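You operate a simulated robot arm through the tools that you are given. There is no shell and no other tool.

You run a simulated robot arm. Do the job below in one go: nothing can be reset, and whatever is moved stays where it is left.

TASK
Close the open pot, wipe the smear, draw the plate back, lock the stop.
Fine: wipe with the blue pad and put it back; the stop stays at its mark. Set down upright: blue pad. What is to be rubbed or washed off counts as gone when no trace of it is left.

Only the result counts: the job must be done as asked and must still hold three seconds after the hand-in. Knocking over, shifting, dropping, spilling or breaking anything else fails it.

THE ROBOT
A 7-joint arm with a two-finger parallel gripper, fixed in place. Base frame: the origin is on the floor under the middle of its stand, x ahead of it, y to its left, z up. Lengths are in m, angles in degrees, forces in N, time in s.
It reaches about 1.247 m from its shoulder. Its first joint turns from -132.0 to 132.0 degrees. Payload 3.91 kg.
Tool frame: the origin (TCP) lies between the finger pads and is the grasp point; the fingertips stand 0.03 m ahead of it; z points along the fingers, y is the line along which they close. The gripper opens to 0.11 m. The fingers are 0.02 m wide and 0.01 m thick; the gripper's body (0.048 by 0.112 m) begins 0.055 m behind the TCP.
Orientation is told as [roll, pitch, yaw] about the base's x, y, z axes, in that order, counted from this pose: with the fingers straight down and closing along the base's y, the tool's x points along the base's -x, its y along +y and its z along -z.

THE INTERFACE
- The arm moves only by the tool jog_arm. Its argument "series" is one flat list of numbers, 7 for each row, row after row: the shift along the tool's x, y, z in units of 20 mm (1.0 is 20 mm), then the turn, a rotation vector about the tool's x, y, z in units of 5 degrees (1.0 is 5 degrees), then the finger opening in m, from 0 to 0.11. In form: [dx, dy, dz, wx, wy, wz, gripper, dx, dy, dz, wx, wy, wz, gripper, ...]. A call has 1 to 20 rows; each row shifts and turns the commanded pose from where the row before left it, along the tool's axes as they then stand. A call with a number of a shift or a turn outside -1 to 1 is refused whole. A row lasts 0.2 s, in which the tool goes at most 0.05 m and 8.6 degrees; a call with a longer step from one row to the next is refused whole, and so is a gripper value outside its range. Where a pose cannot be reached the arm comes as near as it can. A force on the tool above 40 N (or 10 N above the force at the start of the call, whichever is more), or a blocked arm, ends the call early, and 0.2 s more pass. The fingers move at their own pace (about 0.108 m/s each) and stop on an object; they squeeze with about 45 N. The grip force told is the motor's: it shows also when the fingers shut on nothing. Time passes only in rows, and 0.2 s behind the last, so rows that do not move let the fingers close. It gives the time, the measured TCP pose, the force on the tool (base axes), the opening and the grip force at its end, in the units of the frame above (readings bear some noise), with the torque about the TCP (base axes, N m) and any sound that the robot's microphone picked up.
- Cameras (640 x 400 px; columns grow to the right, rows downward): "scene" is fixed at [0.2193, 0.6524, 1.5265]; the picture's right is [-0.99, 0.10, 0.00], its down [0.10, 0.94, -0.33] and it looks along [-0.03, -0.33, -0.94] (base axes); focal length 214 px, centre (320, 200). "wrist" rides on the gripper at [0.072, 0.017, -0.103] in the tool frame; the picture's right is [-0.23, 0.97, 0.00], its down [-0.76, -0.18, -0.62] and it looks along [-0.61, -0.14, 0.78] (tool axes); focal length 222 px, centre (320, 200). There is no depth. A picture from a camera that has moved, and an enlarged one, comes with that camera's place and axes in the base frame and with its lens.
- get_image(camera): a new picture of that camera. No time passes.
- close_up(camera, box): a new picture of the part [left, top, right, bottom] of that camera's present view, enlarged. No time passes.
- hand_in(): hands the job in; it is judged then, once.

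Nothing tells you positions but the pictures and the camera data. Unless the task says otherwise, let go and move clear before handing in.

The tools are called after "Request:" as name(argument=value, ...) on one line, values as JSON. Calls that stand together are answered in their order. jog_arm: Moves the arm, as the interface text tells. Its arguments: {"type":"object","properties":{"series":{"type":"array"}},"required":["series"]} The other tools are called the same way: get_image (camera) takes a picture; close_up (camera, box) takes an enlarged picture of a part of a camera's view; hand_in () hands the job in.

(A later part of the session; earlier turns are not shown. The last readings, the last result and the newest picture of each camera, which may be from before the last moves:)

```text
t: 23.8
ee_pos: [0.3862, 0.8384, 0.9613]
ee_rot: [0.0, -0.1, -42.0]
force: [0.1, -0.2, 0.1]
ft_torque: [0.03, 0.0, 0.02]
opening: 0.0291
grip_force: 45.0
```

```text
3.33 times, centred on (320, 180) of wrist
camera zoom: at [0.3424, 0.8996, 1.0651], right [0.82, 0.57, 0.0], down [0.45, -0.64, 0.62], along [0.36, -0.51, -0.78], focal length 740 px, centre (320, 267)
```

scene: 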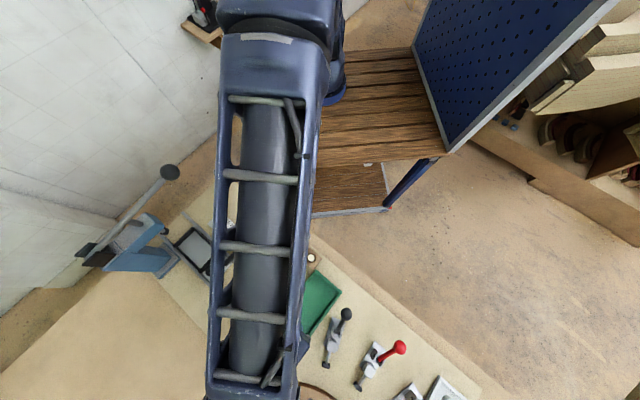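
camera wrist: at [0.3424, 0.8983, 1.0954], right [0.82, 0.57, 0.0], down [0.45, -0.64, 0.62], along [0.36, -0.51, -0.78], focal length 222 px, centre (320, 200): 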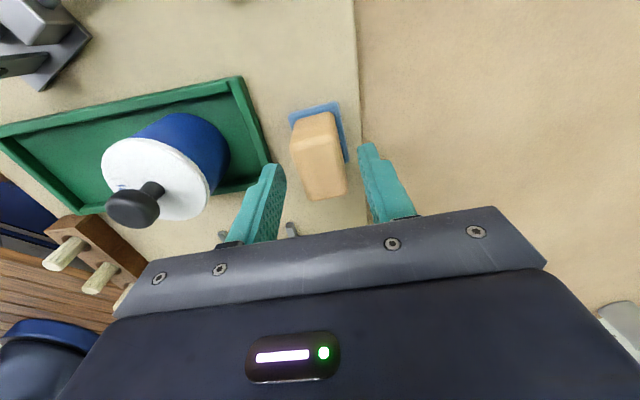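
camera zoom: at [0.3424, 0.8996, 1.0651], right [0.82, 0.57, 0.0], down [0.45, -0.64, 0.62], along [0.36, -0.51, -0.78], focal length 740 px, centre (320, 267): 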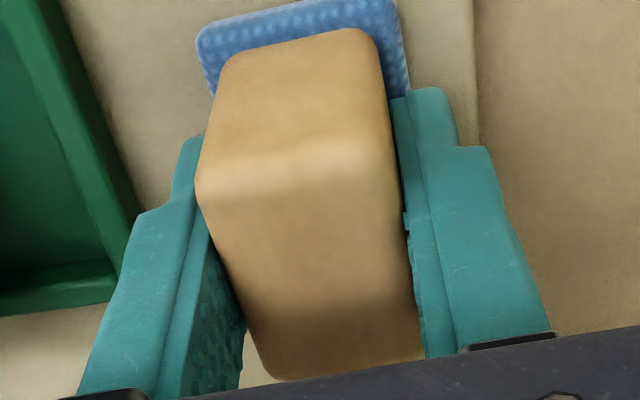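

The grip on the block is firm at 29 mm. I'll lift it 50 mm, square the tool to the bench and carry the pad to above the smear, away from the pot.

Request:
jog_arm(series=[0, 0, -0.5, 0, 0, 0, 0.01, 0, 0, -1, 0, 0, 0, 0.01, 0, 0, -1, 0, 0, 0.6, 0.01, -0.735, -0.925, 0, 0, 0, 0, 0.01, -0.735, -0.925, 0, 0, 0, 0, 0.01, -0.735, -0.925, 0, 0, 0, 0, 0.01, -0.735, -0.925, 0, 0, 0, 0, 0.01, -0.735, -0.925, 0, 0, 0, 0, 0.01, -0.735, -0.925, 0, 0, 0, 0, 0.01, -0.735, -0.925, 0, 0, 0, 0, 0.01, -0.735, -0.925, 0, 0, 0, 0, 0.01, -0.735, -0.925, 0, 0, 0, 0, 0.01, -0.735, -0.925, 0, 0, 0, 0, 0.01])

Request:
get_image(camera="wrist")

Request:
get_image(camera="scene")

```text
t: 26.6
ee_pos: [0.3584, 0.604, 1.0124]
ee_rot: [0.0, 0.0, -45.1]
force: [-0.5, 0.1, -1.4]
ft_torque: [-0.06, 0.03, 0.0]
opening: 0.0294
grip_force: 45.0
```

```text
taken
camera wrist: at [0.3184, 0.6674, 1.1159], right [0.85, 0.53, 0.0], down [0.41, -0.66, 0.62], along [0.33, -0.53, -0.78], focal length 222 px, centre (320, 200)
```

wrist: 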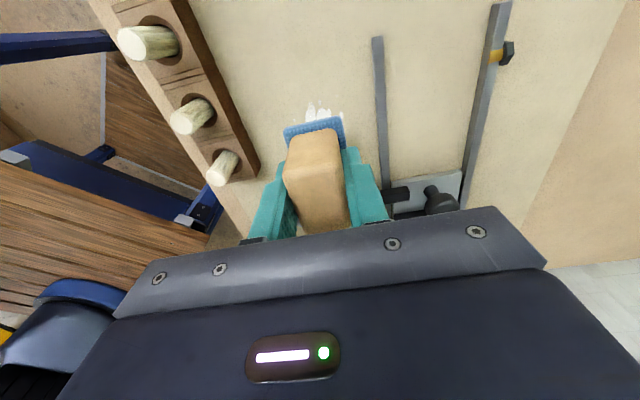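

```text
taken
```

scene: 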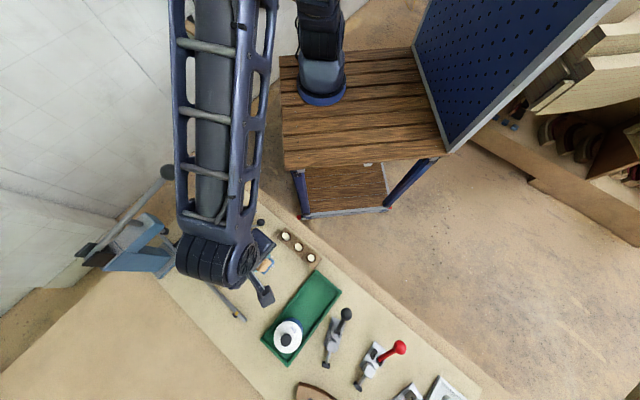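

The pad is above the smear. I'll lower it to the bench until I feel light contact.

Request:
jog_arm(series=[0, 0, 0.8, 0, 0, 0, 0.01, 0, 0, 0.8, 0, 0, 0, 0.01, 0, 0, 0.6, 0, 0, 0, 0.01, 0, 0, 0.2, 0, 0, 0, 0.01, 0, 0, 0.1, 0, 0, 0, 0.01, 0, 0, 0.05, 0, 0, 0, 0.01, 0, 0, 0, 0, 0, 0, 0.01])

```text
t: 28.2
ee_pos: [0.3588, 0.6021, 0.9612]
ee_rot: [0.0, 0.0, -45.0]
force: [-1.8, 0.3, 3.4]
ft_torque: [-0.07, 0.06, -0.02]
opening: 0.0293
grip_force: 45.0
```

Light contact is at about 3 N. I'll press 1 mm more and make the first wiping strokes across the smear's full extent, staying clear of the rail.

Request:
jog_arm(series=[0, 0, 0.06, 0, 0, 0, 0.01, 0.75, 0, 0, 0, 0, 0, 0.01, 0.75, 0, 0, 0, 0, 0, 0.01, -0.7, 0, 0, 0, 0, 0, 0.01, -0.7, 0, 0, 0, 0, 0, 0.01, -0.7, 0, 0, 0, 0, 0, 0.01, -0.7, 0, 0, 0, 0, 0, 0.01, 0, 0.8, 0, 0, 0, 0, 0.01, 0.7, 0, 0, 0, 0, 0, 0.01, 0.7, 0, 0, 0, 0, 0, 0.01, 0.7, 0, 0, 0, 0, 0, 0.01, 0.7, 0, 0, 0, 0, 0, 0.01, 0, -0.8, 0, 0, 0, 0, 0.01, 0, -0.8, 0, 0, 0, 0, 0.01, -0.7, 0, 0, 0, 0, 0, 0.01, -0.7, 0, 0, 0, 0, 0, 0.01, -0.7, 0, 0, 0, 0, 0, 0.01, -0.7, 0, 0, 0, 0, 0, 0.01])

Request:
get_image(camera="wrist")

Request:
close_up(camera="scene", box=[220, 220, 320, 290])

```text
t: 29.9
ee_pos: [0.3833, 0.5897, 0.9604]
ee_rot: [-0.1, 0.0, -45.1]
force: [1.0, 0.0, 10.6]
ft_torque: [0.22, -0.09, 0.01]
opening: 0.0291
grip_force: 44.8
stopped in row 8: the force on the tool passed its limit at 44 N (the readings are from after the stop); the commanded pose is now the measured one
```

```text
taken
camera wrist: at [0.3434, 0.6528, 1.0649], right [0.85, 0.53, 0.0], down [0.41, -0.66, 0.62], along [0.33, -0.53, -0.78], focal length 222 px, centre (320, 200)
```

wrist: 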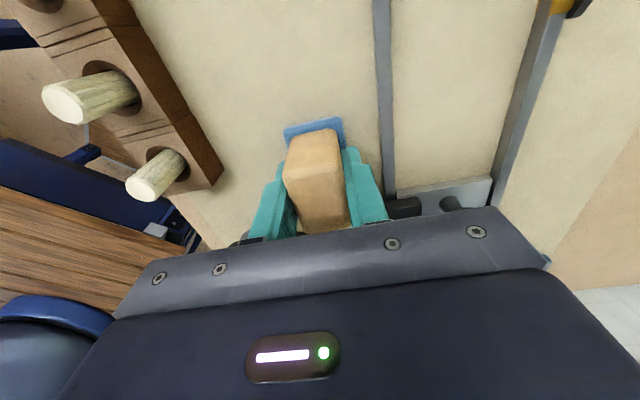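

```text
5.71 times, centred on (270, 255) of scene
camera zoom: at [0.2193, 0.6524, 1.5265], right [-0.99, 0.1, 0.0], down [0.1, 0.94, -0.33], along [-0.03, -0.33, -0.94], focal length 1226 px, centre (606, -114)
```

zoom: 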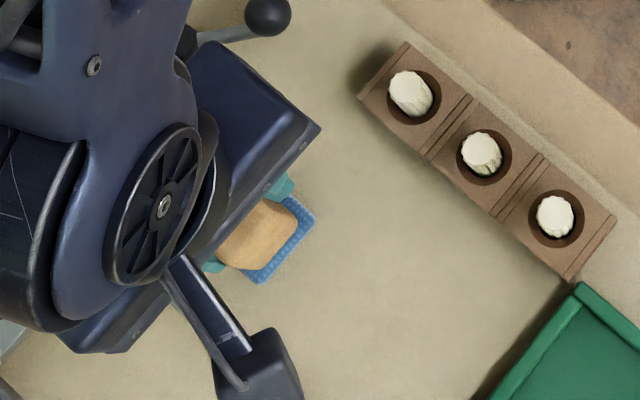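

The force limit tripped because I pressed too hard, not because of an obstacle: the pad is still clear of the rail. The standing force is now about 10 N, so I'll continue the strokes at this height.

Request:
jog_arm(series=[0, 0.4, 0, 0, 0, 0, 0.01, 0.7, 0, 0, 0, 0, 0, 0.01, 0.7, 0, 0, 0, 0, 0, 0.01, 0.7, 0, 0, 0, 0, 0, 0.01, 0.7, 0, 0, 0, 0, 0, 0.01])

Request:
get_image(camera="wrist")

```text
t: 31.1
ee_pos: [0.349, 0.6358, 0.9614]
ee_rot: [-0.1, 0.1, -44.9]
force: [5.7, -5.5, 20.7]
ft_torque: [-0.08, -0.26, 0.03]
opening: 0.0293
grip_force: 45.0
```

```text
taken
camera wrist: at [0.3094, 0.6989, 1.0647], right [0.85, 0.53, 0.0], down [0.41, -0.66, 0.62], along [0.33, -0.53, -0.78], focal length 222 px, centre (320, 200)
```

wrist: 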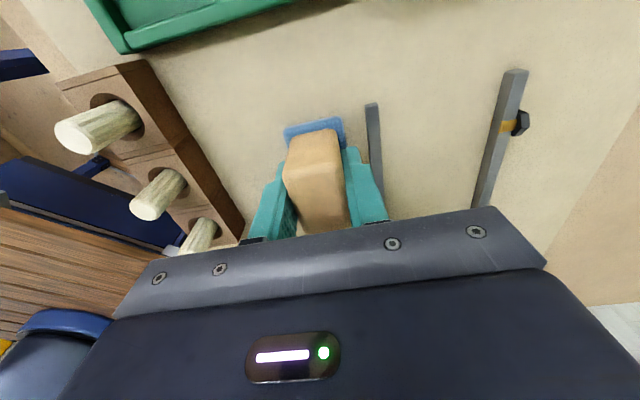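

Force is about 20 N here and the strokes run smoothly. I'll ease off slightly and wipe back along the other lanes.

Request:
jog_arm(series=[0, -0.8, -0.02, 0, 0, 0, 0.01, 0, -0.8, 0, 0, 0, 0, 0.01, -0.7, 0, 0, 0, 0, 0, 0.01, -0.7, 0, 0, 0, 0, 0, 0.01, -0.7, 0, 0, 0, 0, 0, 0.01, -0.7, 0, 0, 0, 0, 0, 0.01, 0, 0.6, 0, 0, 0, 0, 0.01, 0.7, 0, 0, 0, 0, 0, 0.01, 0.7, 0, 0, 0, 0, 0, 0.01, 0.7, 0, 0, 0, 0, 0, 0.01, 0.7, 0, 0, 0, 0, 0, 0.01])

```text
t: 32.0
ee_pos: [0.3353, 0.6039, 0.9609]
ee_rot: [-0.1, 0.2, -44.8]
force: [1.4, -1.6, 8.3]
ft_torque: [-0.19, -0.27, -0.04]
opening: 0.0293
grip_force: 44.6
stopped in row 4: the force on the tool passed its limit at 41 N (the readings are from after the stop); the commanded pose is now the measured one
```

The limit tripped again from friction at this speed. I'll continue at the relaxed height with slower strokes.

Request:
jog_arm(series=[-0.4, 0, 0, 0, 0, 0, 0.01, -0.4, 0, 0, 0, 0, 0, 0.01, -0.4, 0, 0, 0, 0, 0, 0.01, -0.4, 0, 0, 0, 0, 0, 0.01, -0.4, 0, 0, 0, 0, 0, 0.01])

```text
t: 33.2
ee_pos: [0.3642, 0.5767, 0.9609]
ee_rot: [-0.1, 0.1, -44.7]
force: [-6.3, 5.3, 19.1]
ft_torque: [0.08, 0.0, 0.02]
opening: 0.0292
grip_force: 45.2
```

Slower strokes work, with about 19 N down and 8 N of friction. I'll continue with the middle and outer lanes.

Request:
jog_arm(series=[0, 0.3, -0.01, 0, 0, 0, 0.01, 0, 0.3, 0, 0, 0, 0, 0.01, 0.4, 0, 0, 0, 0, 0, 0.01, 0.4, 0, 0, 0, 0, 0, 0.01, 0.4, 0, 0, 0, 0, 0, 0.01, 0.4, 0, 0, 0, 0, 0, 0.01, 0.4, 0, 0, 0, 0, 0, 0.01, 0.4, 0, 0, 0, 0, 0, 0.01, 0.4, 0, 0, 0, 0, 0, 0.01])

Request:
get_image(camera="wrist")

```text
t: 35.2
ee_pos: [0.3322, 0.623, 0.9599]
ee_rot: [0.0, 0.1, -44.8]
force: [11.4, -11.2, 35.1]
ft_torque: [-0.44, -0.49, 0.0]
opening: 0.0295
grip_force: 45.3
```

```text
taken
camera wrist: at [0.2925, 0.685, 1.0645], right [0.85, 0.53, 0.0], down [0.42, -0.66, 0.62], along [0.33, -0.53, -0.78], focal length 222 px, centre (320, 200)
```

wrist: 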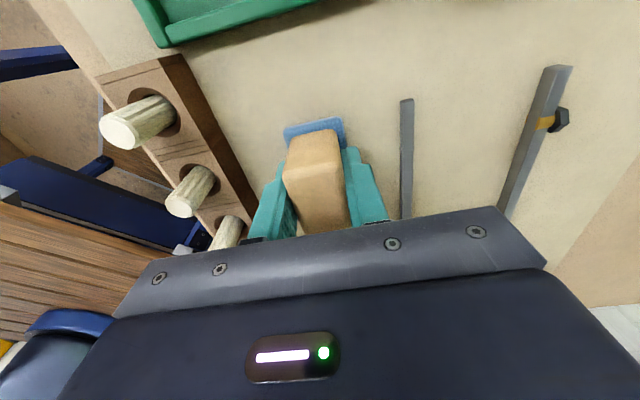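

Down-force grew to 35 N, so I'll lift the pad and see whether any smear is left.

Request:
jog_arm(series=[0, 0, -0.5, 0, 0, 0, 0.01, 0.5, 0, -1, 0, 0, 0, 0.01, 1, 0, -1, 0, 0, 0, 0.01, 1, 0, -1, 0, 0, 0, 0.01, 1, 0, 0, 0, 0, 0, 0.01])

Request:
get_image(camera="wrist")

Request:
close_up(camera="scene", box=[230, 230, 310, 290])

```text
t: 36.4
ee_pos: [0.283, 0.6725, 1.0304]
ee_rot: [0.0, 0.1, -44.9]
force: [0.1, -0.3, -1.0]
ft_torque: [0.01, 0.03, 0.01]
opening: 0.029
grip_force: 44.6
```

```text
taken
camera wrist: at [0.2429, 0.7355, 1.1351], right [0.85, 0.53, 0.0], down [0.42, -0.66, 0.62], along [0.33, -0.53, -0.78], focal length 222 px, centre (320, 200)
```

wrist: 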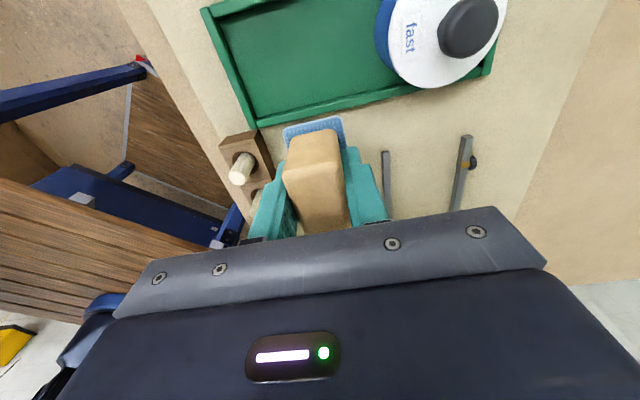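

```text
6.67 times, centred on (270, 260) of scene
camera zoom: at [0.2193, 0.6524, 1.5265], right [-0.99, 0.1, 0.0], down [0.1, 0.94, -0.33], along [-0.03, -0.33, -0.94], focal length 1430 px, centre (653, -200)
```

zoom: 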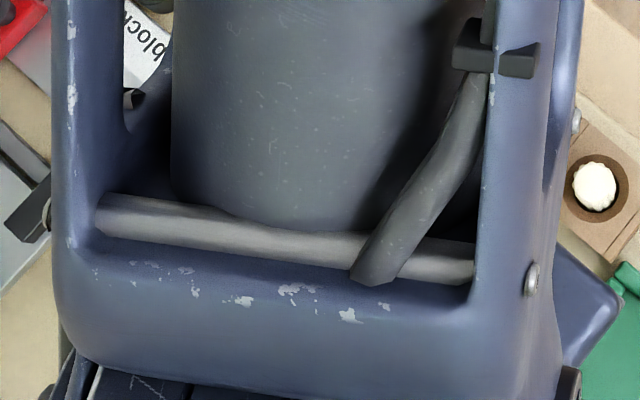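

The arm blocks the scene view of the smear here. I'll rise, go over to the pad's home spot and look at the wiped area from there.

Request:
jog_arm(series=[0, 0, -1, 0, 0, 0, 0.01, 0, 0, -1, 0, 0, 0, 0.01, 0, 0, -1, 0, 0, 0, 0.01, 0.22, 0.95, 0, 0, 0, 0, 0.01, 0.22, 0.95, 0, 0, 0, 0, 0.01, 0.22, 0.95, 0, 0, 0, 0, 0.01, 0.22, 0.95, 0, 0, 0, 0, 0.01, 0.22, 0.95, 0, 0, 0, 0, 0.01, 0.22, 0.95, 0, 0, 0, 0, 0.01, 0.22, 0.95, 0, 0, 0, 0, 0.01, 0.22, 0.95, 0, 0, 0, 0, 0.01, 0.22, 0.95, 0, 0, 0, 0, 0.01, 0.22, 0.95, 0, 0, 0, 0, 0.01])

Request:
get_image(camera="wrist")

Request:
close_up(camera="wrist", box=[180, 150, 290, 240])

Request:
close_up(camera="scene", box=[230, 230, 310, 290])

```text
t: 39.2
ee_pos: [0.3858, 0.8386, 1.0869]
ee_rot: [-0.1, 0.1, -44.9]
force: [-0.3, 1.1, -0.6]
ft_torque: [-0.03, -0.01, 0.02]
opening: 0.0289
grip_force: 45.1
```

```text
taken
camera wrist: at [0.3459, 0.9015, 1.1923], right [0.85, 0.53, 0.0], down [0.42, -0.66, 0.62], along [0.33, -0.53, -0.78], focal length 222 px, centre (320, 200)
```

wrist: 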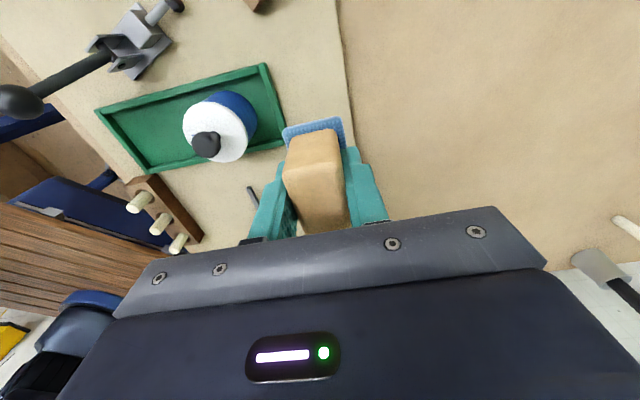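

```text
4.44 times, centred on (235, 195) of wrist
camera zoom: at [0.3459, 0.9015, 1.1923], right [0.85, 0.53, 0.0], down [0.42, -0.66, 0.62], along [0.33, -0.53, -0.78], focal length 987 px, centre (698, 222)
```

zoom: 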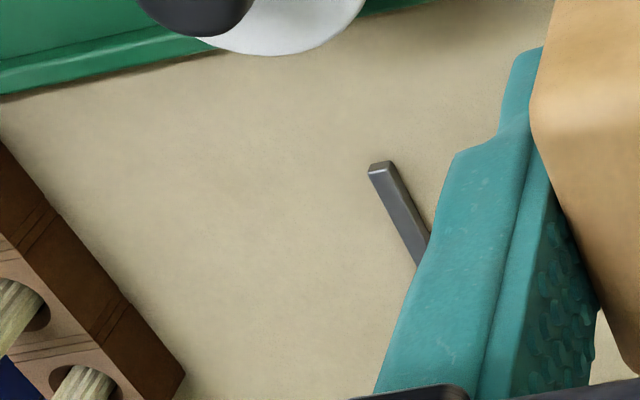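

```text
6.67 times, centred on (270, 260) of scene
camera zoom: at [0.2193, 0.6524, 1.5265], right [-0.99, 0.1, 0.0], down [0.1, 0.94, -0.33], along [-0.03, -0.33, -0.94], focal length 1430 px, centre (653, -200)
```

zoom: 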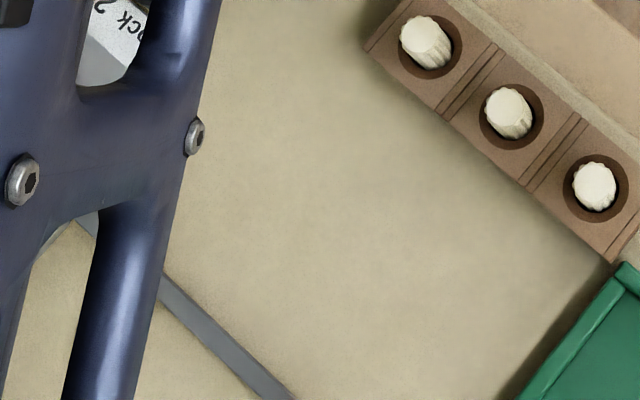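

The wiped spot looks clean. I'll zoom in hard to look for faint traces before putting the pad back.

Request:
close_up(camera="scene", box=[254, 248, 286, 280])

Request:
close_up(camera="wrist", box=[205, 180, 245, 230])

```text
12.50 times, centred on (270, 264) of scene
camera zoom: at [0.2193, 0.6524, 1.5265], right [-0.99, 0.1, 0.0], down [0.1, 0.94, -0.33], along [-0.03, -0.33, -0.94], focal length 2681 px, centre (945, -600)
```

zoom: 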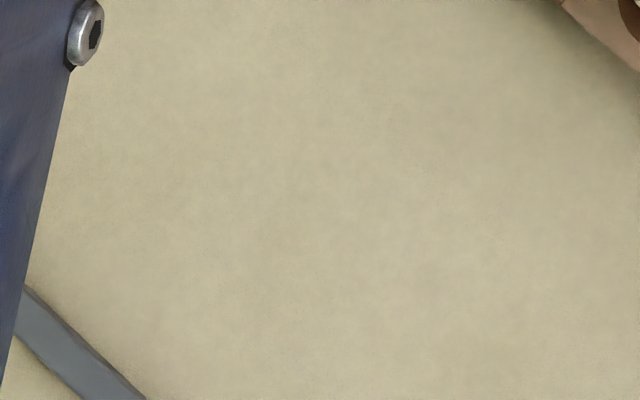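

```text
8.00 times, centred on (225, 205) of wrist
camera zoom: at [0.3459, 0.9015, 1.1923], right [0.85, 0.53, 0.0], down [0.42, -0.66, 0.62], along [0.33, -0.53, -0.78], focal length 1777 px, centre (1080, 160)
```

zoom: 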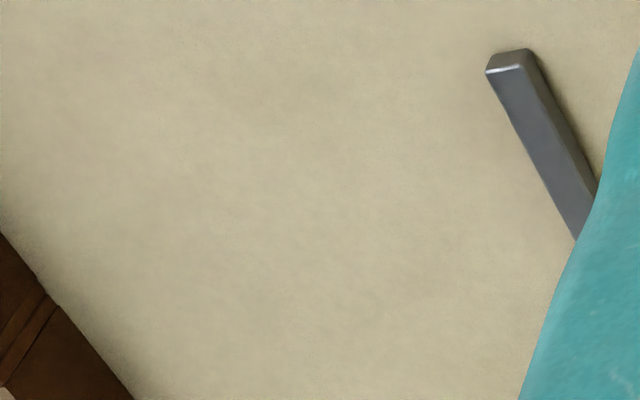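

No trace is left, so I'll put the pad back at its original pose (TCP about (0.386, 0.838), yaw −42°), rotating first and then lowering.

Request:
jog_arm(series=[0, 0, 0, 0, 0, -0.58, 0.01, 0, 0, 1, 0, 0, 0, 0.01, 0, 0, 1, 0, 0, 0, 0.01, 0, 0, 1, 0, 0, 0, 0.01, 0, 0, 1, 0, 0, 0, 0.01, 0, 0, 1, 0, 0, 0, 0.01, 0, 0, 0.5, 0, 0, 0, 0.01, 0, 0, 0, 0, 0, 0, 0.01])

Request:
get_image(camera="wrist")

```text
t: 41.0
ee_pos: [0.3856, 0.8381, 0.9808]
ee_rot: [-0.1, 0.1, -41.8]
force: [-0.8, -0.3, -0.6]
ft_torque: [0.03, 0.0, -0.02]
opening: 0.0294
grip_force: 45.1
```

```text
taken
camera wrist: at [0.3421, 0.8989, 1.085], right [0.82, 0.57, 0.0], down [0.45, -0.64, 0.62], along [0.35, -0.51, -0.78], focal length 222 px, centre (320, 200)
```

wrist: 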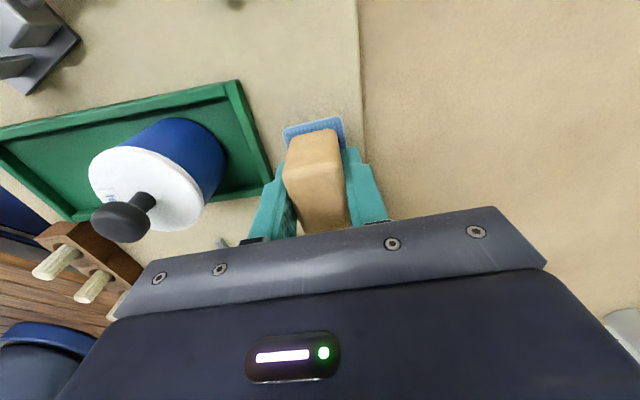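

The position matches the original. I'll lower the last 20 mm gently to contact.

Request:
jog_arm(series=[0, 0, 0.4, 0, 0, 0, 0.01, 0, 0, 0.3, 0, 0, 0, 0.01, 0, 0, 0.2, 0, 0, 0, 0.01, 0, 0, 0.06, 0, 0, 0, 0.01, 0, 0, 0, 0, 0, 0, 0.01])

```text
t: 42.2
ee_pos: [0.385, 0.8371, 0.9598]
ee_rot: [-0.1, 0.1, -42.0]
force: [0.0, -0.2, 0.6]
ft_torque: [0.02, -0.01, -0.01]
opening: 0.0294
grip_force: 44.9
```

Request:
jog_arm(series=[0, 0, 0.04, 0, 0, 0, 0.01, 0, 0, 0, 0, 0, 0, 0.01])

```text
t: 42.8
ee_pos: [0.3854, 0.8372, 0.9606]
ee_rot: [-0.1, 0.1, -41.9]
force: [-1.0, -2.5, 8.8]
ft_torque: [-0.04, 0.05, 0.0]
opening: 0.0293
grip_force: 45.0
```

The pad is on the bench at 8.8 N. I'll relax slightly, release with a narrow opening and rise straight up.

Request:
jog_arm(series=[0, 0, -0.03, 0, 0, 0, 0.01, 0, 0, 0, 0, 0, 0, 0.05, 0, 0, 0, 0, 0, 0, 0.05, 0, 0, -0.4, 0, 0, 0, 0.05, 0, 0, -0.8, 0, 0, 0, 0.05, 0, 0, -1, 0, 0, 0, 0.05, 0, 0, -1, 0, 0, 0, 0.05, 0, 0, -1, 0, 0, 0, 0.05, 0, 0, -1, 0, 0, 0, 0.05])

Request:
get_image(camera="wrist")

Request:
close_up(camera="wrist", box=[270, 70, 370, 170])

```text
t: 44.8
ee_pos: [0.3867, 0.8366, 1.0644]
ee_rot: [-0.1, 0.1, -41.9]
force: [-0.2, 0.1, -0.8]
ft_torque: [-0.02, 0.01, 0.02]
opening: 0.0501
grip_force: 0.0
```

```text
taken
camera wrist: at [0.3434, 0.8977, 1.168], right [0.82, 0.57, 0.0], down [0.45, -0.64, 0.62], along [0.35, -0.51, -0.78], focal length 222 px, centre (320, 200)
```

wrist: 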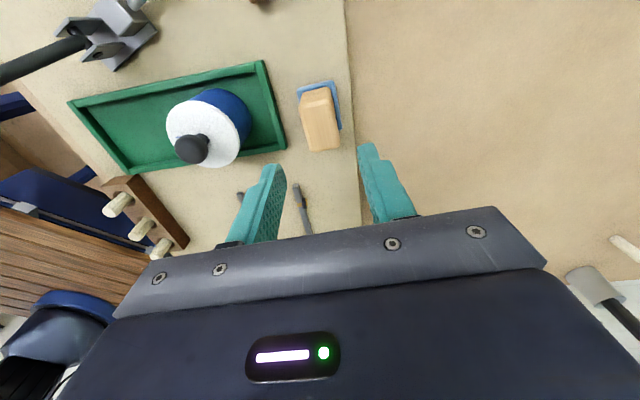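

```text
4.00 times, centred on (320, 120) of wrist
camera zoom: at [0.3434, 0.8977, 1.168], right [0.82, 0.57, 0.0], down [0.45, -0.64, 0.62], along [0.35, -0.51, -0.78], focal length 888 px, centre (320, 520)
```

zoom: 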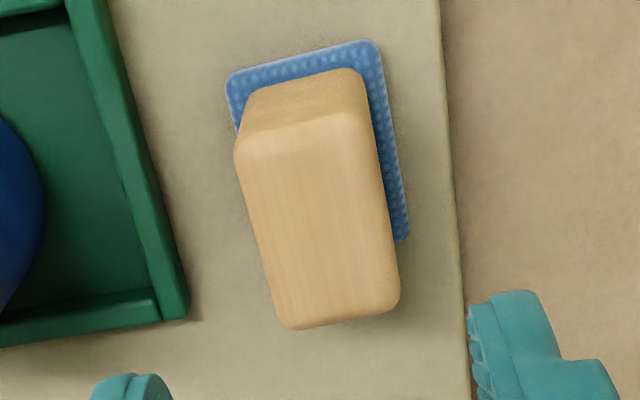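

The blue pad is back upright in its place. Next I'll square the tool to the bench and move to where I can see the plate's handle, the tab, the stop and the lever.

Request:
jog_arm(series=[0, 0, -0.5, 0, 0, 0.6, 0.08, -0.85, -0.6, -0.2, 0, 0, 0, 0.08, -0.85, -0.6, -0.2, 0, 0, 0, 0.08, -0.85, -0.6, -0.2, 0, 0, 0, 0.08, -0.85, -0.6, -0.2, 0, 0, 0, 0.08, -0.85, -0.6, -0.2, 0, 0, 0, 0.08, -0.85, -0.6, -0.2, 0, 0, 0, 0.08, -0.85, -0.6, -0.2, 0, 0, 0, 0.08])

Request:
get_image(camera="wrist")

Request:
get_image(camera="scene")

Request:
close_up(camera="wrist", box=[260, 140, 400, 235])

```text
t: 46.6
ee_pos: [0.4096, 0.6946, 1.1024]
ee_rot: [-0.2, 0.2, -44.9]
force: [0.4, 0.5, 0.0]
ft_torque: [-0.02, 0.0, -0.03]
opening: 0.0802
grip_force: 0.1
```

```text
taken
camera wrist: at [0.371, 0.7576, 1.2071], right [0.85, 0.53, 0.0], down [0.42, -0.66, 0.62], along [0.33, -0.53, -0.78], focal length 222 px, centre (320, 200)
```

wrist: 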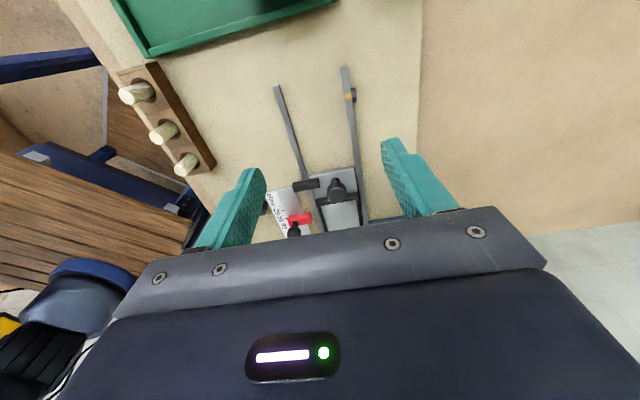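

```text
taken
```

scene: 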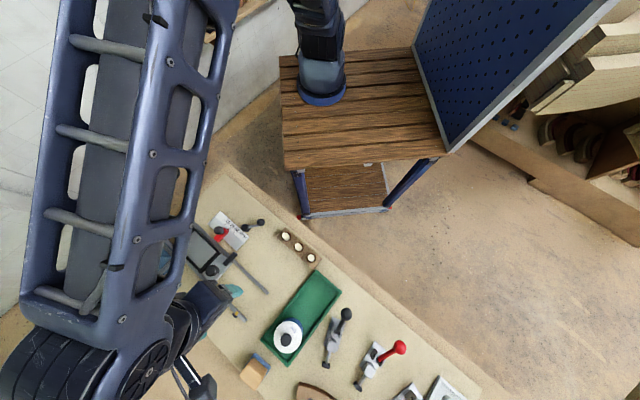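

```text
4.21 times, centred on (330, 188) of wrist
camera zoom: at [0.371, 0.7576, 1.2071], right [0.85, 0.53, 0.0], down [0.42, -0.66, 0.62], along [0.33, -0.53, -0.78], focal length 935 px, centre (278, 253)
```

zoom: 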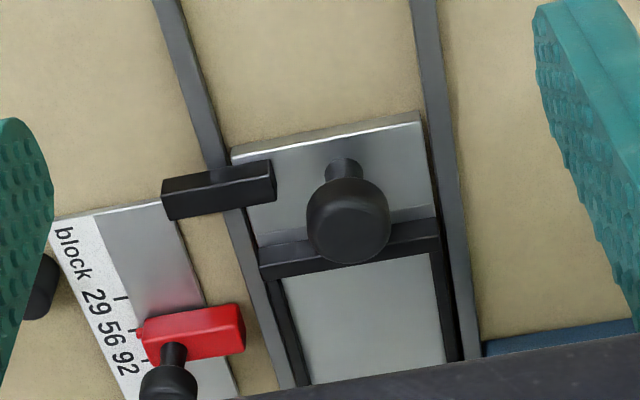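

The tab, plate knob, ruler and stop are clear, with the stop at 56. Before bringing the arm in low here I need the height of the press lever's ball, so I'll rise and look at the press.

Request:
jog_arm(series=[0, 0, -1, 0, 0, 0, 0.08, 0, 0, -1, 0, 0, 0, 0.08, 0, 0, -1, 0, 0, 0, 0.08, 0, 0, -1, 0, 0, 0, 0.08, 0, 0, -1, 0, 0, 0, 0.08, 0, 0, -1, 0, 0, 0, 0.08, 0, 0, -1, 0, 0, 0, 0.08, 0, 0, -1, 0, 0, 0, 0.08, 0, 0, -1, 0, 0, 0, 0.08, 0, 0, -1, 0, 0, 0, 0.08, 0, 0, -1, 0, 0, 0, 0.08])

Request:
get_image(camera="wrist")

Request:
get_image(camera="scene")

```text
t: 49.0
ee_pos: [0.4115, 0.6945, 1.3228]
ee_rot: [-0.2, 0.0, -44.8]
force: [-0.4, 0.5, 0.1]
ft_torque: [-0.01, -0.03, 0.0]
opening: 0.0801
grip_force: 0.1
```

```text
taken
camera wrist: at [0.3718, 0.7579, 1.4275], right [0.85, 0.53, 0.0], down [0.42, -0.66, 0.62], along [0.33, -0.53, -0.78], focal length 222 px, centre (320, 200)
```

wrist: 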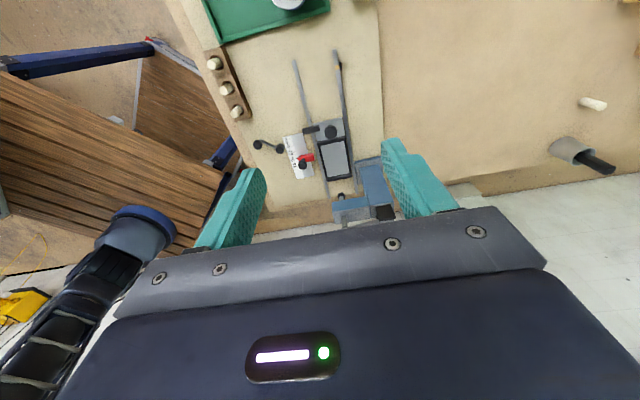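

```text
taken
```

scene: 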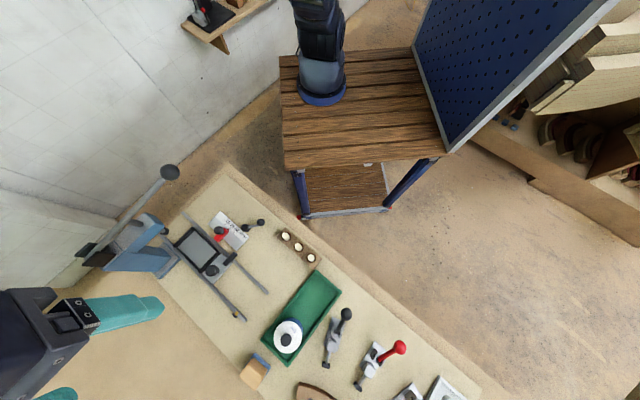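

The press head and bracket are partly hidden under the gripper. I'll tilt the tool 25° so the camera looks further toward the press.

Request:
jog_arm(series=[0, 0, 0, 0, -1, 0, 0.08, 0, 0, 0, 0, -1, 0, 0.08, 0, 0, 0, 0, -1, 0, 0.08, 0, 0, 0, 0, -1, 0, 0.08, 0, 0, 0, 0, -1, 0, 0.08])

Request:
get_image(camera="wrist")

Request:
close_up(camera="scene", box=[160, 180, 300, 280])

```text
t: 50.2
ee_pos: [0.4105, 0.6944, 1.3236]
ee_rot: [-0.3, -25.0, -44.9]
force: [-0.2, 0.0, -0.2]
ft_torque: [0.02, 0.04, -0.01]
opening: 0.0799
grip_force: 0.0
```

```text
taken
camera wrist: at [0.3444, 0.7839, 1.3872], right [0.83, 0.54, 0.09], down [0.18, -0.43, 0.89], along [0.52, -0.72, -0.45], focal length 222 px, centre (320, 200)
```

wrist: 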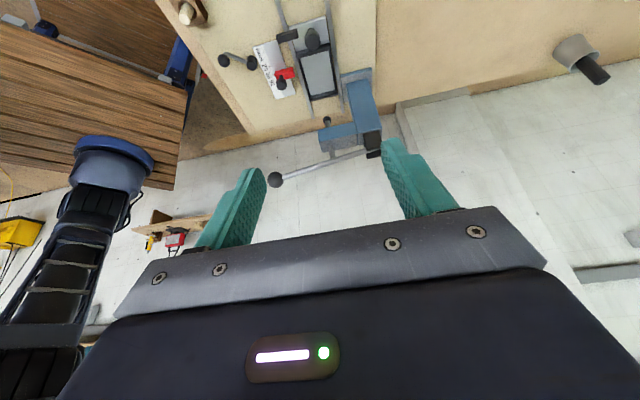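

```text
4.00 times, centred on (230, 230) of scene
camera zoom: at [0.2193, 0.6524, 1.5265], right [-0.99, 0.1, 0.0], down [0.1, 0.94, -0.33], along [-0.03, -0.33, -0.94], focal length 858 px, centre (680, 80)
```

zoom: 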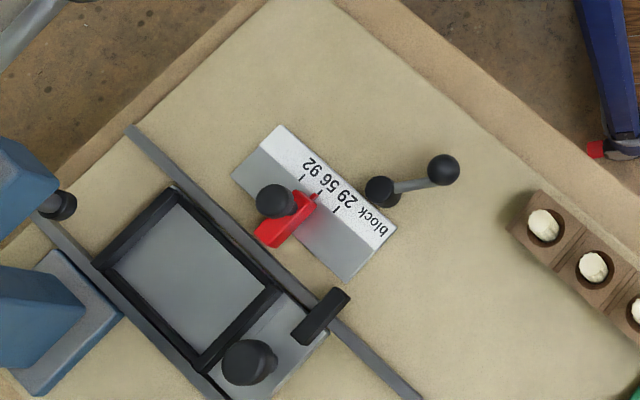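

The press ball is at about (0.49, 0.43, 1.15), clear of my planned approaches. While tilted, I'll look at the lever, stop and plate from this angle.

Request:
close_up(camera="wrist", box=[205, 20, 345, 110])

Request:
close_up(camera="wrist", box=[210, 35, 300, 100])

Request:
close_up(camera="scene", box=[205, 205, 275, 250])

Request:
close_up(camera="scene", box=[180, 240, 260, 330])

```text
4.44 times, centred on (275, 65) of wrist
camera zoom: at [0.3444, 0.7839, 1.3872], right [0.83, 0.54, 0.09], down [0.18, -0.43, 0.89], along [0.52, -0.72, -0.45], focal length 987 px, centre (520, 800)
```

zoom: 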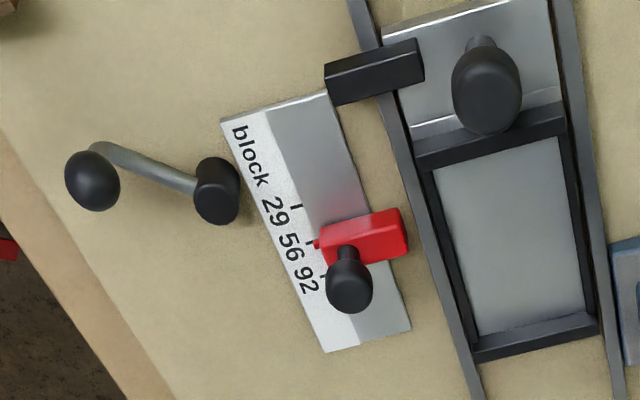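

```text
6.15 times, centred on (255, 68) of wrist
camera zoom: at [0.3444, 0.7839, 1.3872], right [0.83, 0.54, 0.09], down [0.18, -0.43, 0.89], along [0.52, -0.72, -0.45], focal length 1367 px, centre (720, 1015)
```

zoom: 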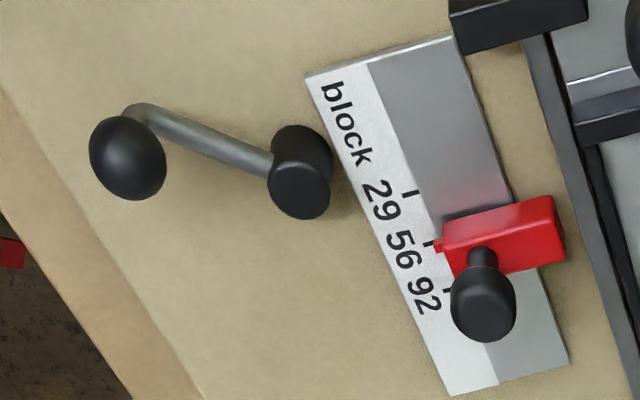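

```text
8.89 times, centred on (240, 228) of scene
camera zoom: at [0.2193, 0.6524, 1.5265], right [-0.99, 0.1, 0.0], down [0.1, 0.94, -0.33], along [-0.03, -0.33, -0.94], focal length 1906 px, centre (1031, -44)
```

zoom: 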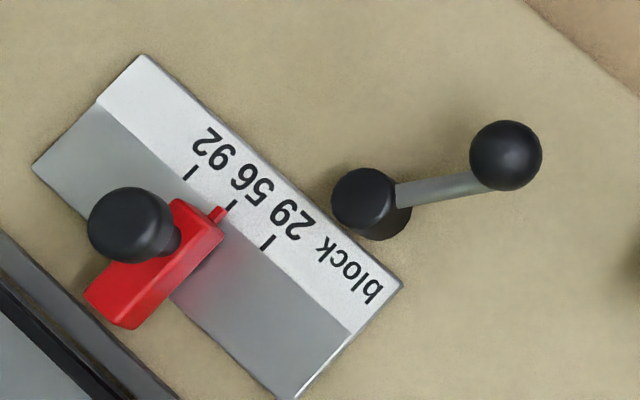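

```text
4.44 times, centred on (220, 285) of scene
camera zoom: at [0.2193, 0.6524, 1.5265], right [-0.99, 0.1, 0.0], down [0.1, 0.94, -0.33], along [-0.03, -0.33, -0.94], focal length 953 px, centre (764, -178)
```

zoom: 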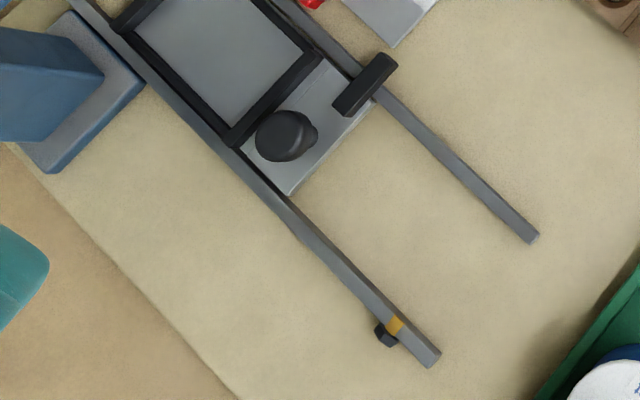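

I can see the mechanism clearly now. The plate knob is near (e1 0.089, e2 0.778) with its head at z≈0.958, and the lever is a vertical-axis crank with its ball near (0.104, 0.615, 0.97). I'll straighten the tool and come down above the plate knob.

Request:
jog_arm(series=[0, 0, 0, 0, 1, 0, 0.06, 0, 0, 0, 0, 1, 0, 0.06, 0, 0, 0, 0, 1, 0, 0.06, 0, 0, 0, 0, 1, 0, 0.06, 0, 0, 0, 0, 1, 0, 0.06, -0.56, -0.015, 1, 0, 0, 0, 0.06, -0.56, -0.015, 1, 0, 0, 0, 0.06, -0.56, -0.015, 1, 0, 0, 0, 0.06, -0.56, -0.015, 1, 0, 0, 0, 0.06, -0.56, -0.015, 1, 0, 0, 0, 0.06, -0.56, -0.015, 1, 0, 0, 0, 0.06, -0.56, -0.015, 1, 0, 0, 0, 0.06, -0.56, -0.015, 1, 0, 0, 0, 0.06, -0.56, -0.015, 1, 0, 0, 0, 0.06, -0.56, -0.015, 1, 0, 0, 0, 0.06])

Request:
get_image(camera="wrist")

Request:
get_image(camera="scene")

```text
t: 53.4
ee_pos: [0.4871, 0.6146, 1.1208]
ee_rot: [-0.2, 0.1, -44.9]
force: [0.0, -0.6, 0.1]
ft_torque: [-0.01, -0.03, -0.03]
opening: 0.0601
grip_force: 0.2
```

```text
taken
camera wrist: at [0.4476, 0.6773, 1.225], right [0.85, 0.53, 0.0], down [0.42, -0.66, 0.62], along [0.33, -0.53, -0.78], focal length 222 px, centre (320, 200)
```

wrist: 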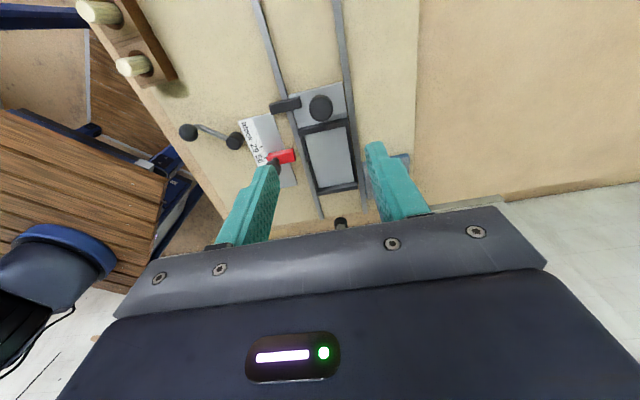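

```text
taken
```

scene: 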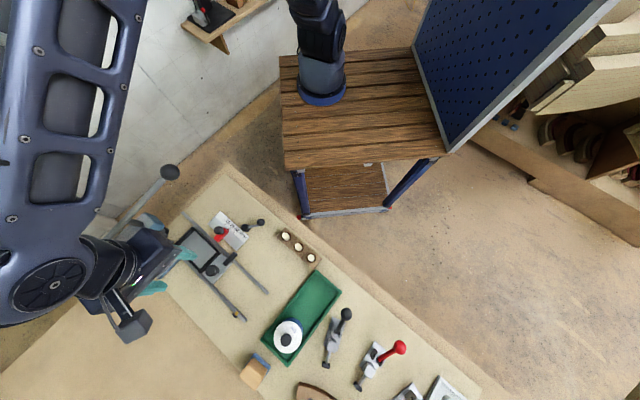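

The knob lies directly below the tool axis. I'll zoom in on it and on the ram and press parts above the plate.

Request:
close_up(camera="wrist", box=[260, 70, 380, 200])

Request:
close_up(camera="wrist", box=[170, 90, 310, 190])

```text
3.08 times, centred on (320, 135) of wrist
camera zoom: at [0.4476, 0.6773, 1.225], right [0.85, 0.53, 0.0], down [0.42, -0.66, 0.62], along [0.33, -0.53, -0.78], focal length 684 px, centre (320, 400)
```

zoom: 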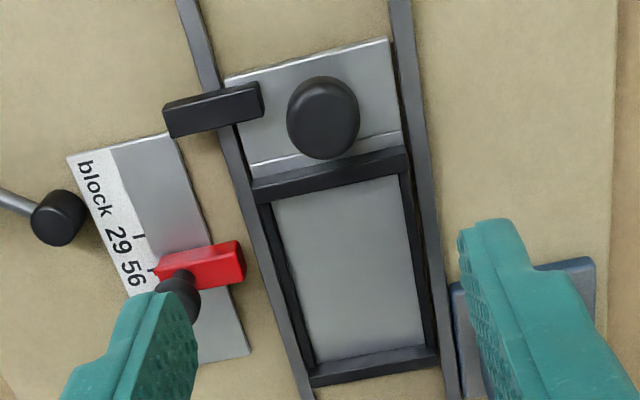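

```text
4.00 times, centred on (240, 140) of wrist
camera zoom: at [0.4476, 0.6773, 1.225], right [0.85, 0.53, 0.0], down [0.42, -0.66, 0.62], along [0.33, -0.53, -0.78], focal length 888 px, centre (640, 440)
```

zoom: 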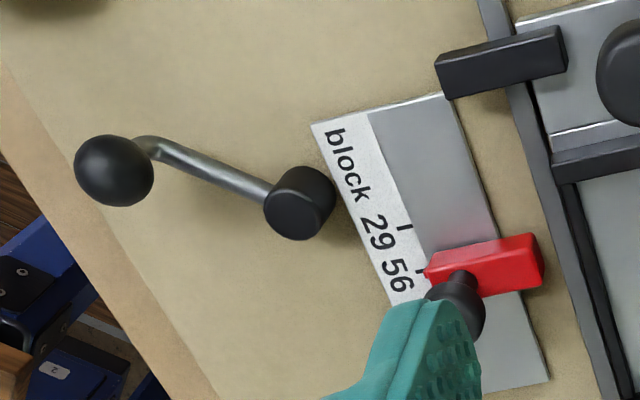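

The plate's tab sits close beside the knob, so gripping along e2 would foul it. I'll rotate the tool 90° so the fingers close along the pull direction, in front of and behind the knob.

Request:
jog_arm(series=[0, 0, 0, 0, 0, -1, 0.06, 0, 0, 0, 0, 0, -1, 0.06, 0, 0, 0, 0, 0, -1, 0.06, 0, 0, 0, 0, 0, -1, 0.06, 0, 0, 0, 0, 0, -1, 0.06, 0, 0, 0, 0, 0, -1, 0.06, 0, 0, 0, 0, 0, -1, 0.06, 0, 0, 0, 0, 0, -1, 0.06, 0, 0, 0, 0, 0, -1, 0.06])

Request:
get_image(camera="scene")

```text
t: 55.4
ee_pos: [0.4879, 0.6146, 1.1222]
ee_rot: [0.1, 0.2, 0.2]
force: [-0.3, 0.3, -0.3]
ft_torque: [-0.03, 0.03, 0.02]
opening: 0.06
grip_force: 0.0
```

```text
taken
```

scene: 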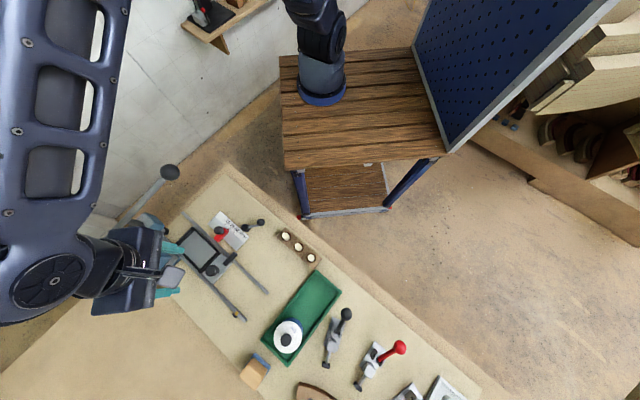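

Request:
jog_arm(series=[0, 0, 0, 0, 0, -1, 0.06, 0, 0, 0, 0, 0, -1, 0.06, 0, 0, 0, 0, 0, -1, 0.06, 0, 0, 0, 0, 0, -1, 0.06, 0, 0, 0, 0, 0, -1, 0.06, 0, 0, 0, 0, 0, -1, 0.06, 0, 0, 0, 0, 0, -1, 0.06, 0, 0, 0, 0, 0, -1, 0.06, 0, 0, 0, 0, 0, -1, 0.06])

Request:
get_image(camera="wrist")

Request:
get_image(camera="scene")

```text
t: 57.4
ee_pos: [0.4872, 0.6146, 1.1223]
ee_rot: [0.2, 0.1, 45.2]
force: [1.0, -0.1, -0.2]
ft_torque: [0.01, -0.01, 0.0]
opening: 0.06
grip_force: 0.2
```

```text
taken
camera wrist: at [0.4241, 0.5749, 1.2268], right [-0.53, 0.85, 0.0], down [0.67, 0.42, 0.62], along [0.53, 0.33, -0.78], focal length 222 px, centre (320, 200)
```

wrist: 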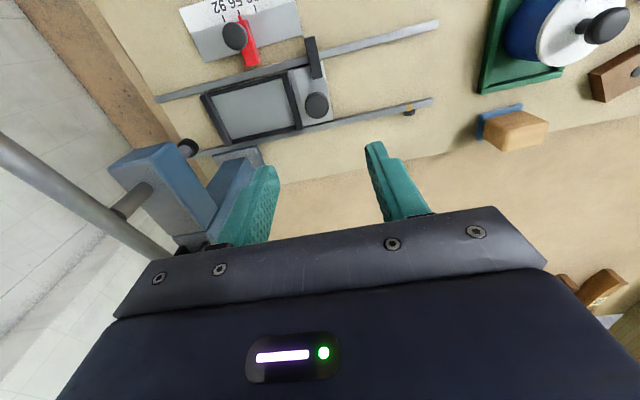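

```text
taken
```

scene: 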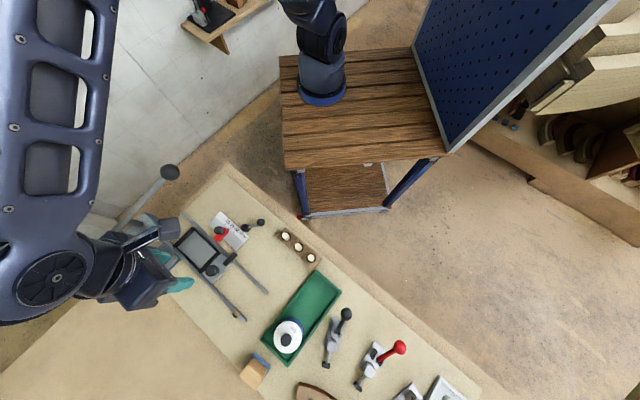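

The tool is now turned 90° with the fingers straddling along the rail. I'll check how the knob centres between the fingers before descending.

Request:
close_up(camera="wrist", box=[270, 60, 370, 150])

Request:
close_up(camera="wrist", box=[380, 80, 450, 130])

```text
4.44 times, centred on (320, 105) of wrist
camera zoom: at [0.4241, 0.5749, 1.2268], right [-0.53, 0.85, 0.0], down [0.67, 0.42, 0.62], along [0.53, 0.33, -0.78], focal length 987 px, centre (320, 622)
```

zoom: 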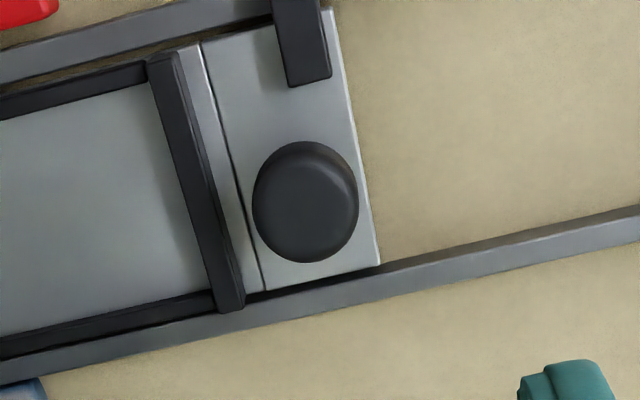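

```text
8.00 times, centred on (415, 105) of wrist
camera zoom: at [0.4241, 0.5749, 1.2268], right [-0.53, 0.85, 0.0], down [0.67, 0.42, 0.62], along [0.53, 0.33, -0.78], focal length 1777 px, centre (-440, 960)
```

zoom: 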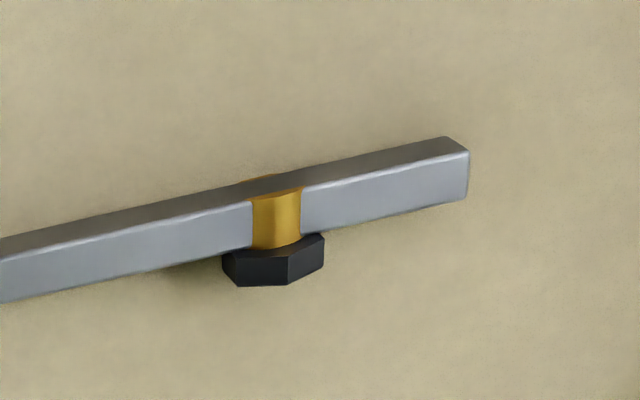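

The knob is about 4 mm toward the press from the tool axis, and the frame bar is close behind it. I'll correct that and descend partway with a 40 mm opening, then check again.

Request:
jog_arm(series=[0.08, -0.18, 0, 0, 0, 0, 0.04, 0, 0, 1, 0, 0, 0, 0.04, 0, 0, 1, 0, 0, 0, 0.04, 0, 0, 1, 0, 0, 0, 0.04, 0, 0, 1, 0, 0, 0, 0.04, 0, 0, 1, 0, 0, 0, 0.04, 0, 0, 0.6, 0, 0, 0, 0.04])

Request:
get_image(camera="wrist")

Request:
close_up(camera="wrist", box=[250, 100, 380, 200])

```text
t: 59.0
ee_pos: [0.4888, 0.6085, 1.0132]
ee_rot: [0.0, 0.0, 45.1]
force: [0.1, -0.3, -0.7]
ft_torque: [0.0, 0.01, 0.01]
opening: 0.0398
grip_force: 0.1
```

```text
taken
camera wrist: at [0.4254, 0.5693, 1.1165], right [-0.53, 0.85, 0.0], down [0.67, 0.41, 0.62], along [0.53, 0.33, -0.78], focal length 222 px, centre (320, 200)
```

wrist: 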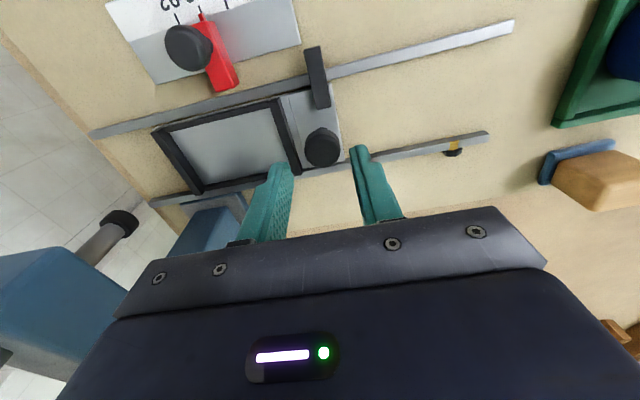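

```text
4.00 times, centred on (315, 150) of wrist
camera zoom: at [0.4254, 0.5693, 1.1165], right [-0.53, 0.85, 0.0], down [0.67, 0.41, 0.62], along [0.53, 0.33, -0.78], focal length 888 px, centre (340, 400)
```

zoom: 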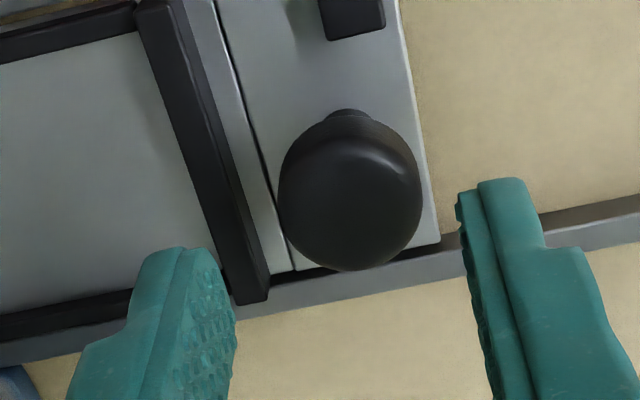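

The knob is centred between the fingers. I'll descend the last 39 mm, keeping the tips just above the frame bar.

Request:
jog_arm(series=[-0.08, 0, 0.6, 0, 0, 0, 0.04, 0, 0, 0.6, 0, 0, 0, 0.04, 0, 0, 0.5, 0, 0, 0, 0.04, 0, 0, 0.25, 0, 0, 0, 0.04, 0, 0, 0, 0, 0, 0, 0.04])

Request:
close_up(camera="wrist", box=[250, 110, 390, 220])

```text
t: 60.2
ee_pos: [0.4905, 0.6106, 0.9719]
ee_rot: [0.1, 0.1, 45.1]
force: [0.0, 0.6, 0.1]
ft_torque: [-0.02, 0.01, -0.02]
opening: 0.04
grip_force: 0.0
```

```text
3.64 times, centred on (320, 165) of wrist
camera zoom: at [0.4268, 0.5709, 1.0756], right [-0.53, 0.85, 0.0], down [0.67, 0.41, 0.62], along [0.53, 0.33, -0.78], focal length 808 px, centre (320, 327)
```

zoom: 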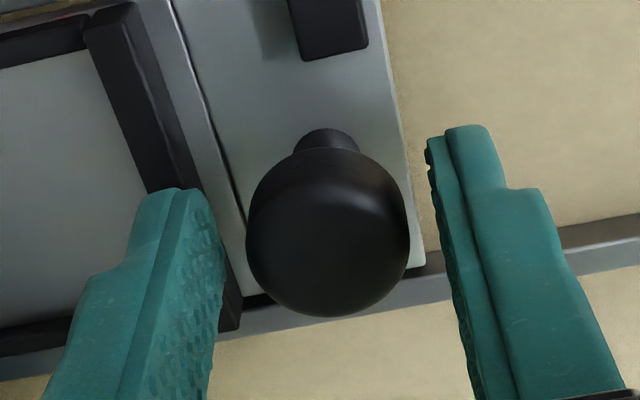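

No contact so far, and the knob sits between the fingers. I'll close on it.

Request:
jog_arm(series=[0, 0, 0, 0, 0, 0, 0.015, 0, 0, 0, 0, 0, 0, 0.015, 0, 0, 0, 0, 0, 0, 0.015])

Request:
close_up(camera="wrist", box=[250, 110, 390, 220])

```text
t: 61.0
ee_pos: [0.4899, 0.6108, 0.9709]
ee_rot: [0.2, 0.1, 45.1]
force: [-0.9, 0.3, -2.4]
ft_torque: [0.12, -0.1, -0.04]
opening: 0.0272
grip_force: 44.9
```

```text
3.64 times, centred on (320, 165) of wrist
camera zoom: at [0.4267, 0.5709, 1.0756], right [-0.53, 0.85, 0.0], down [0.67, 0.41, 0.62], along [0.53, 0.33, -0.78], focal length 808 px, centre (320, 327)
```

zoom: 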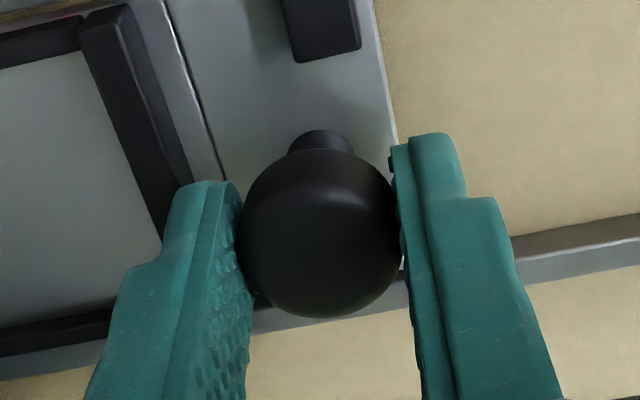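

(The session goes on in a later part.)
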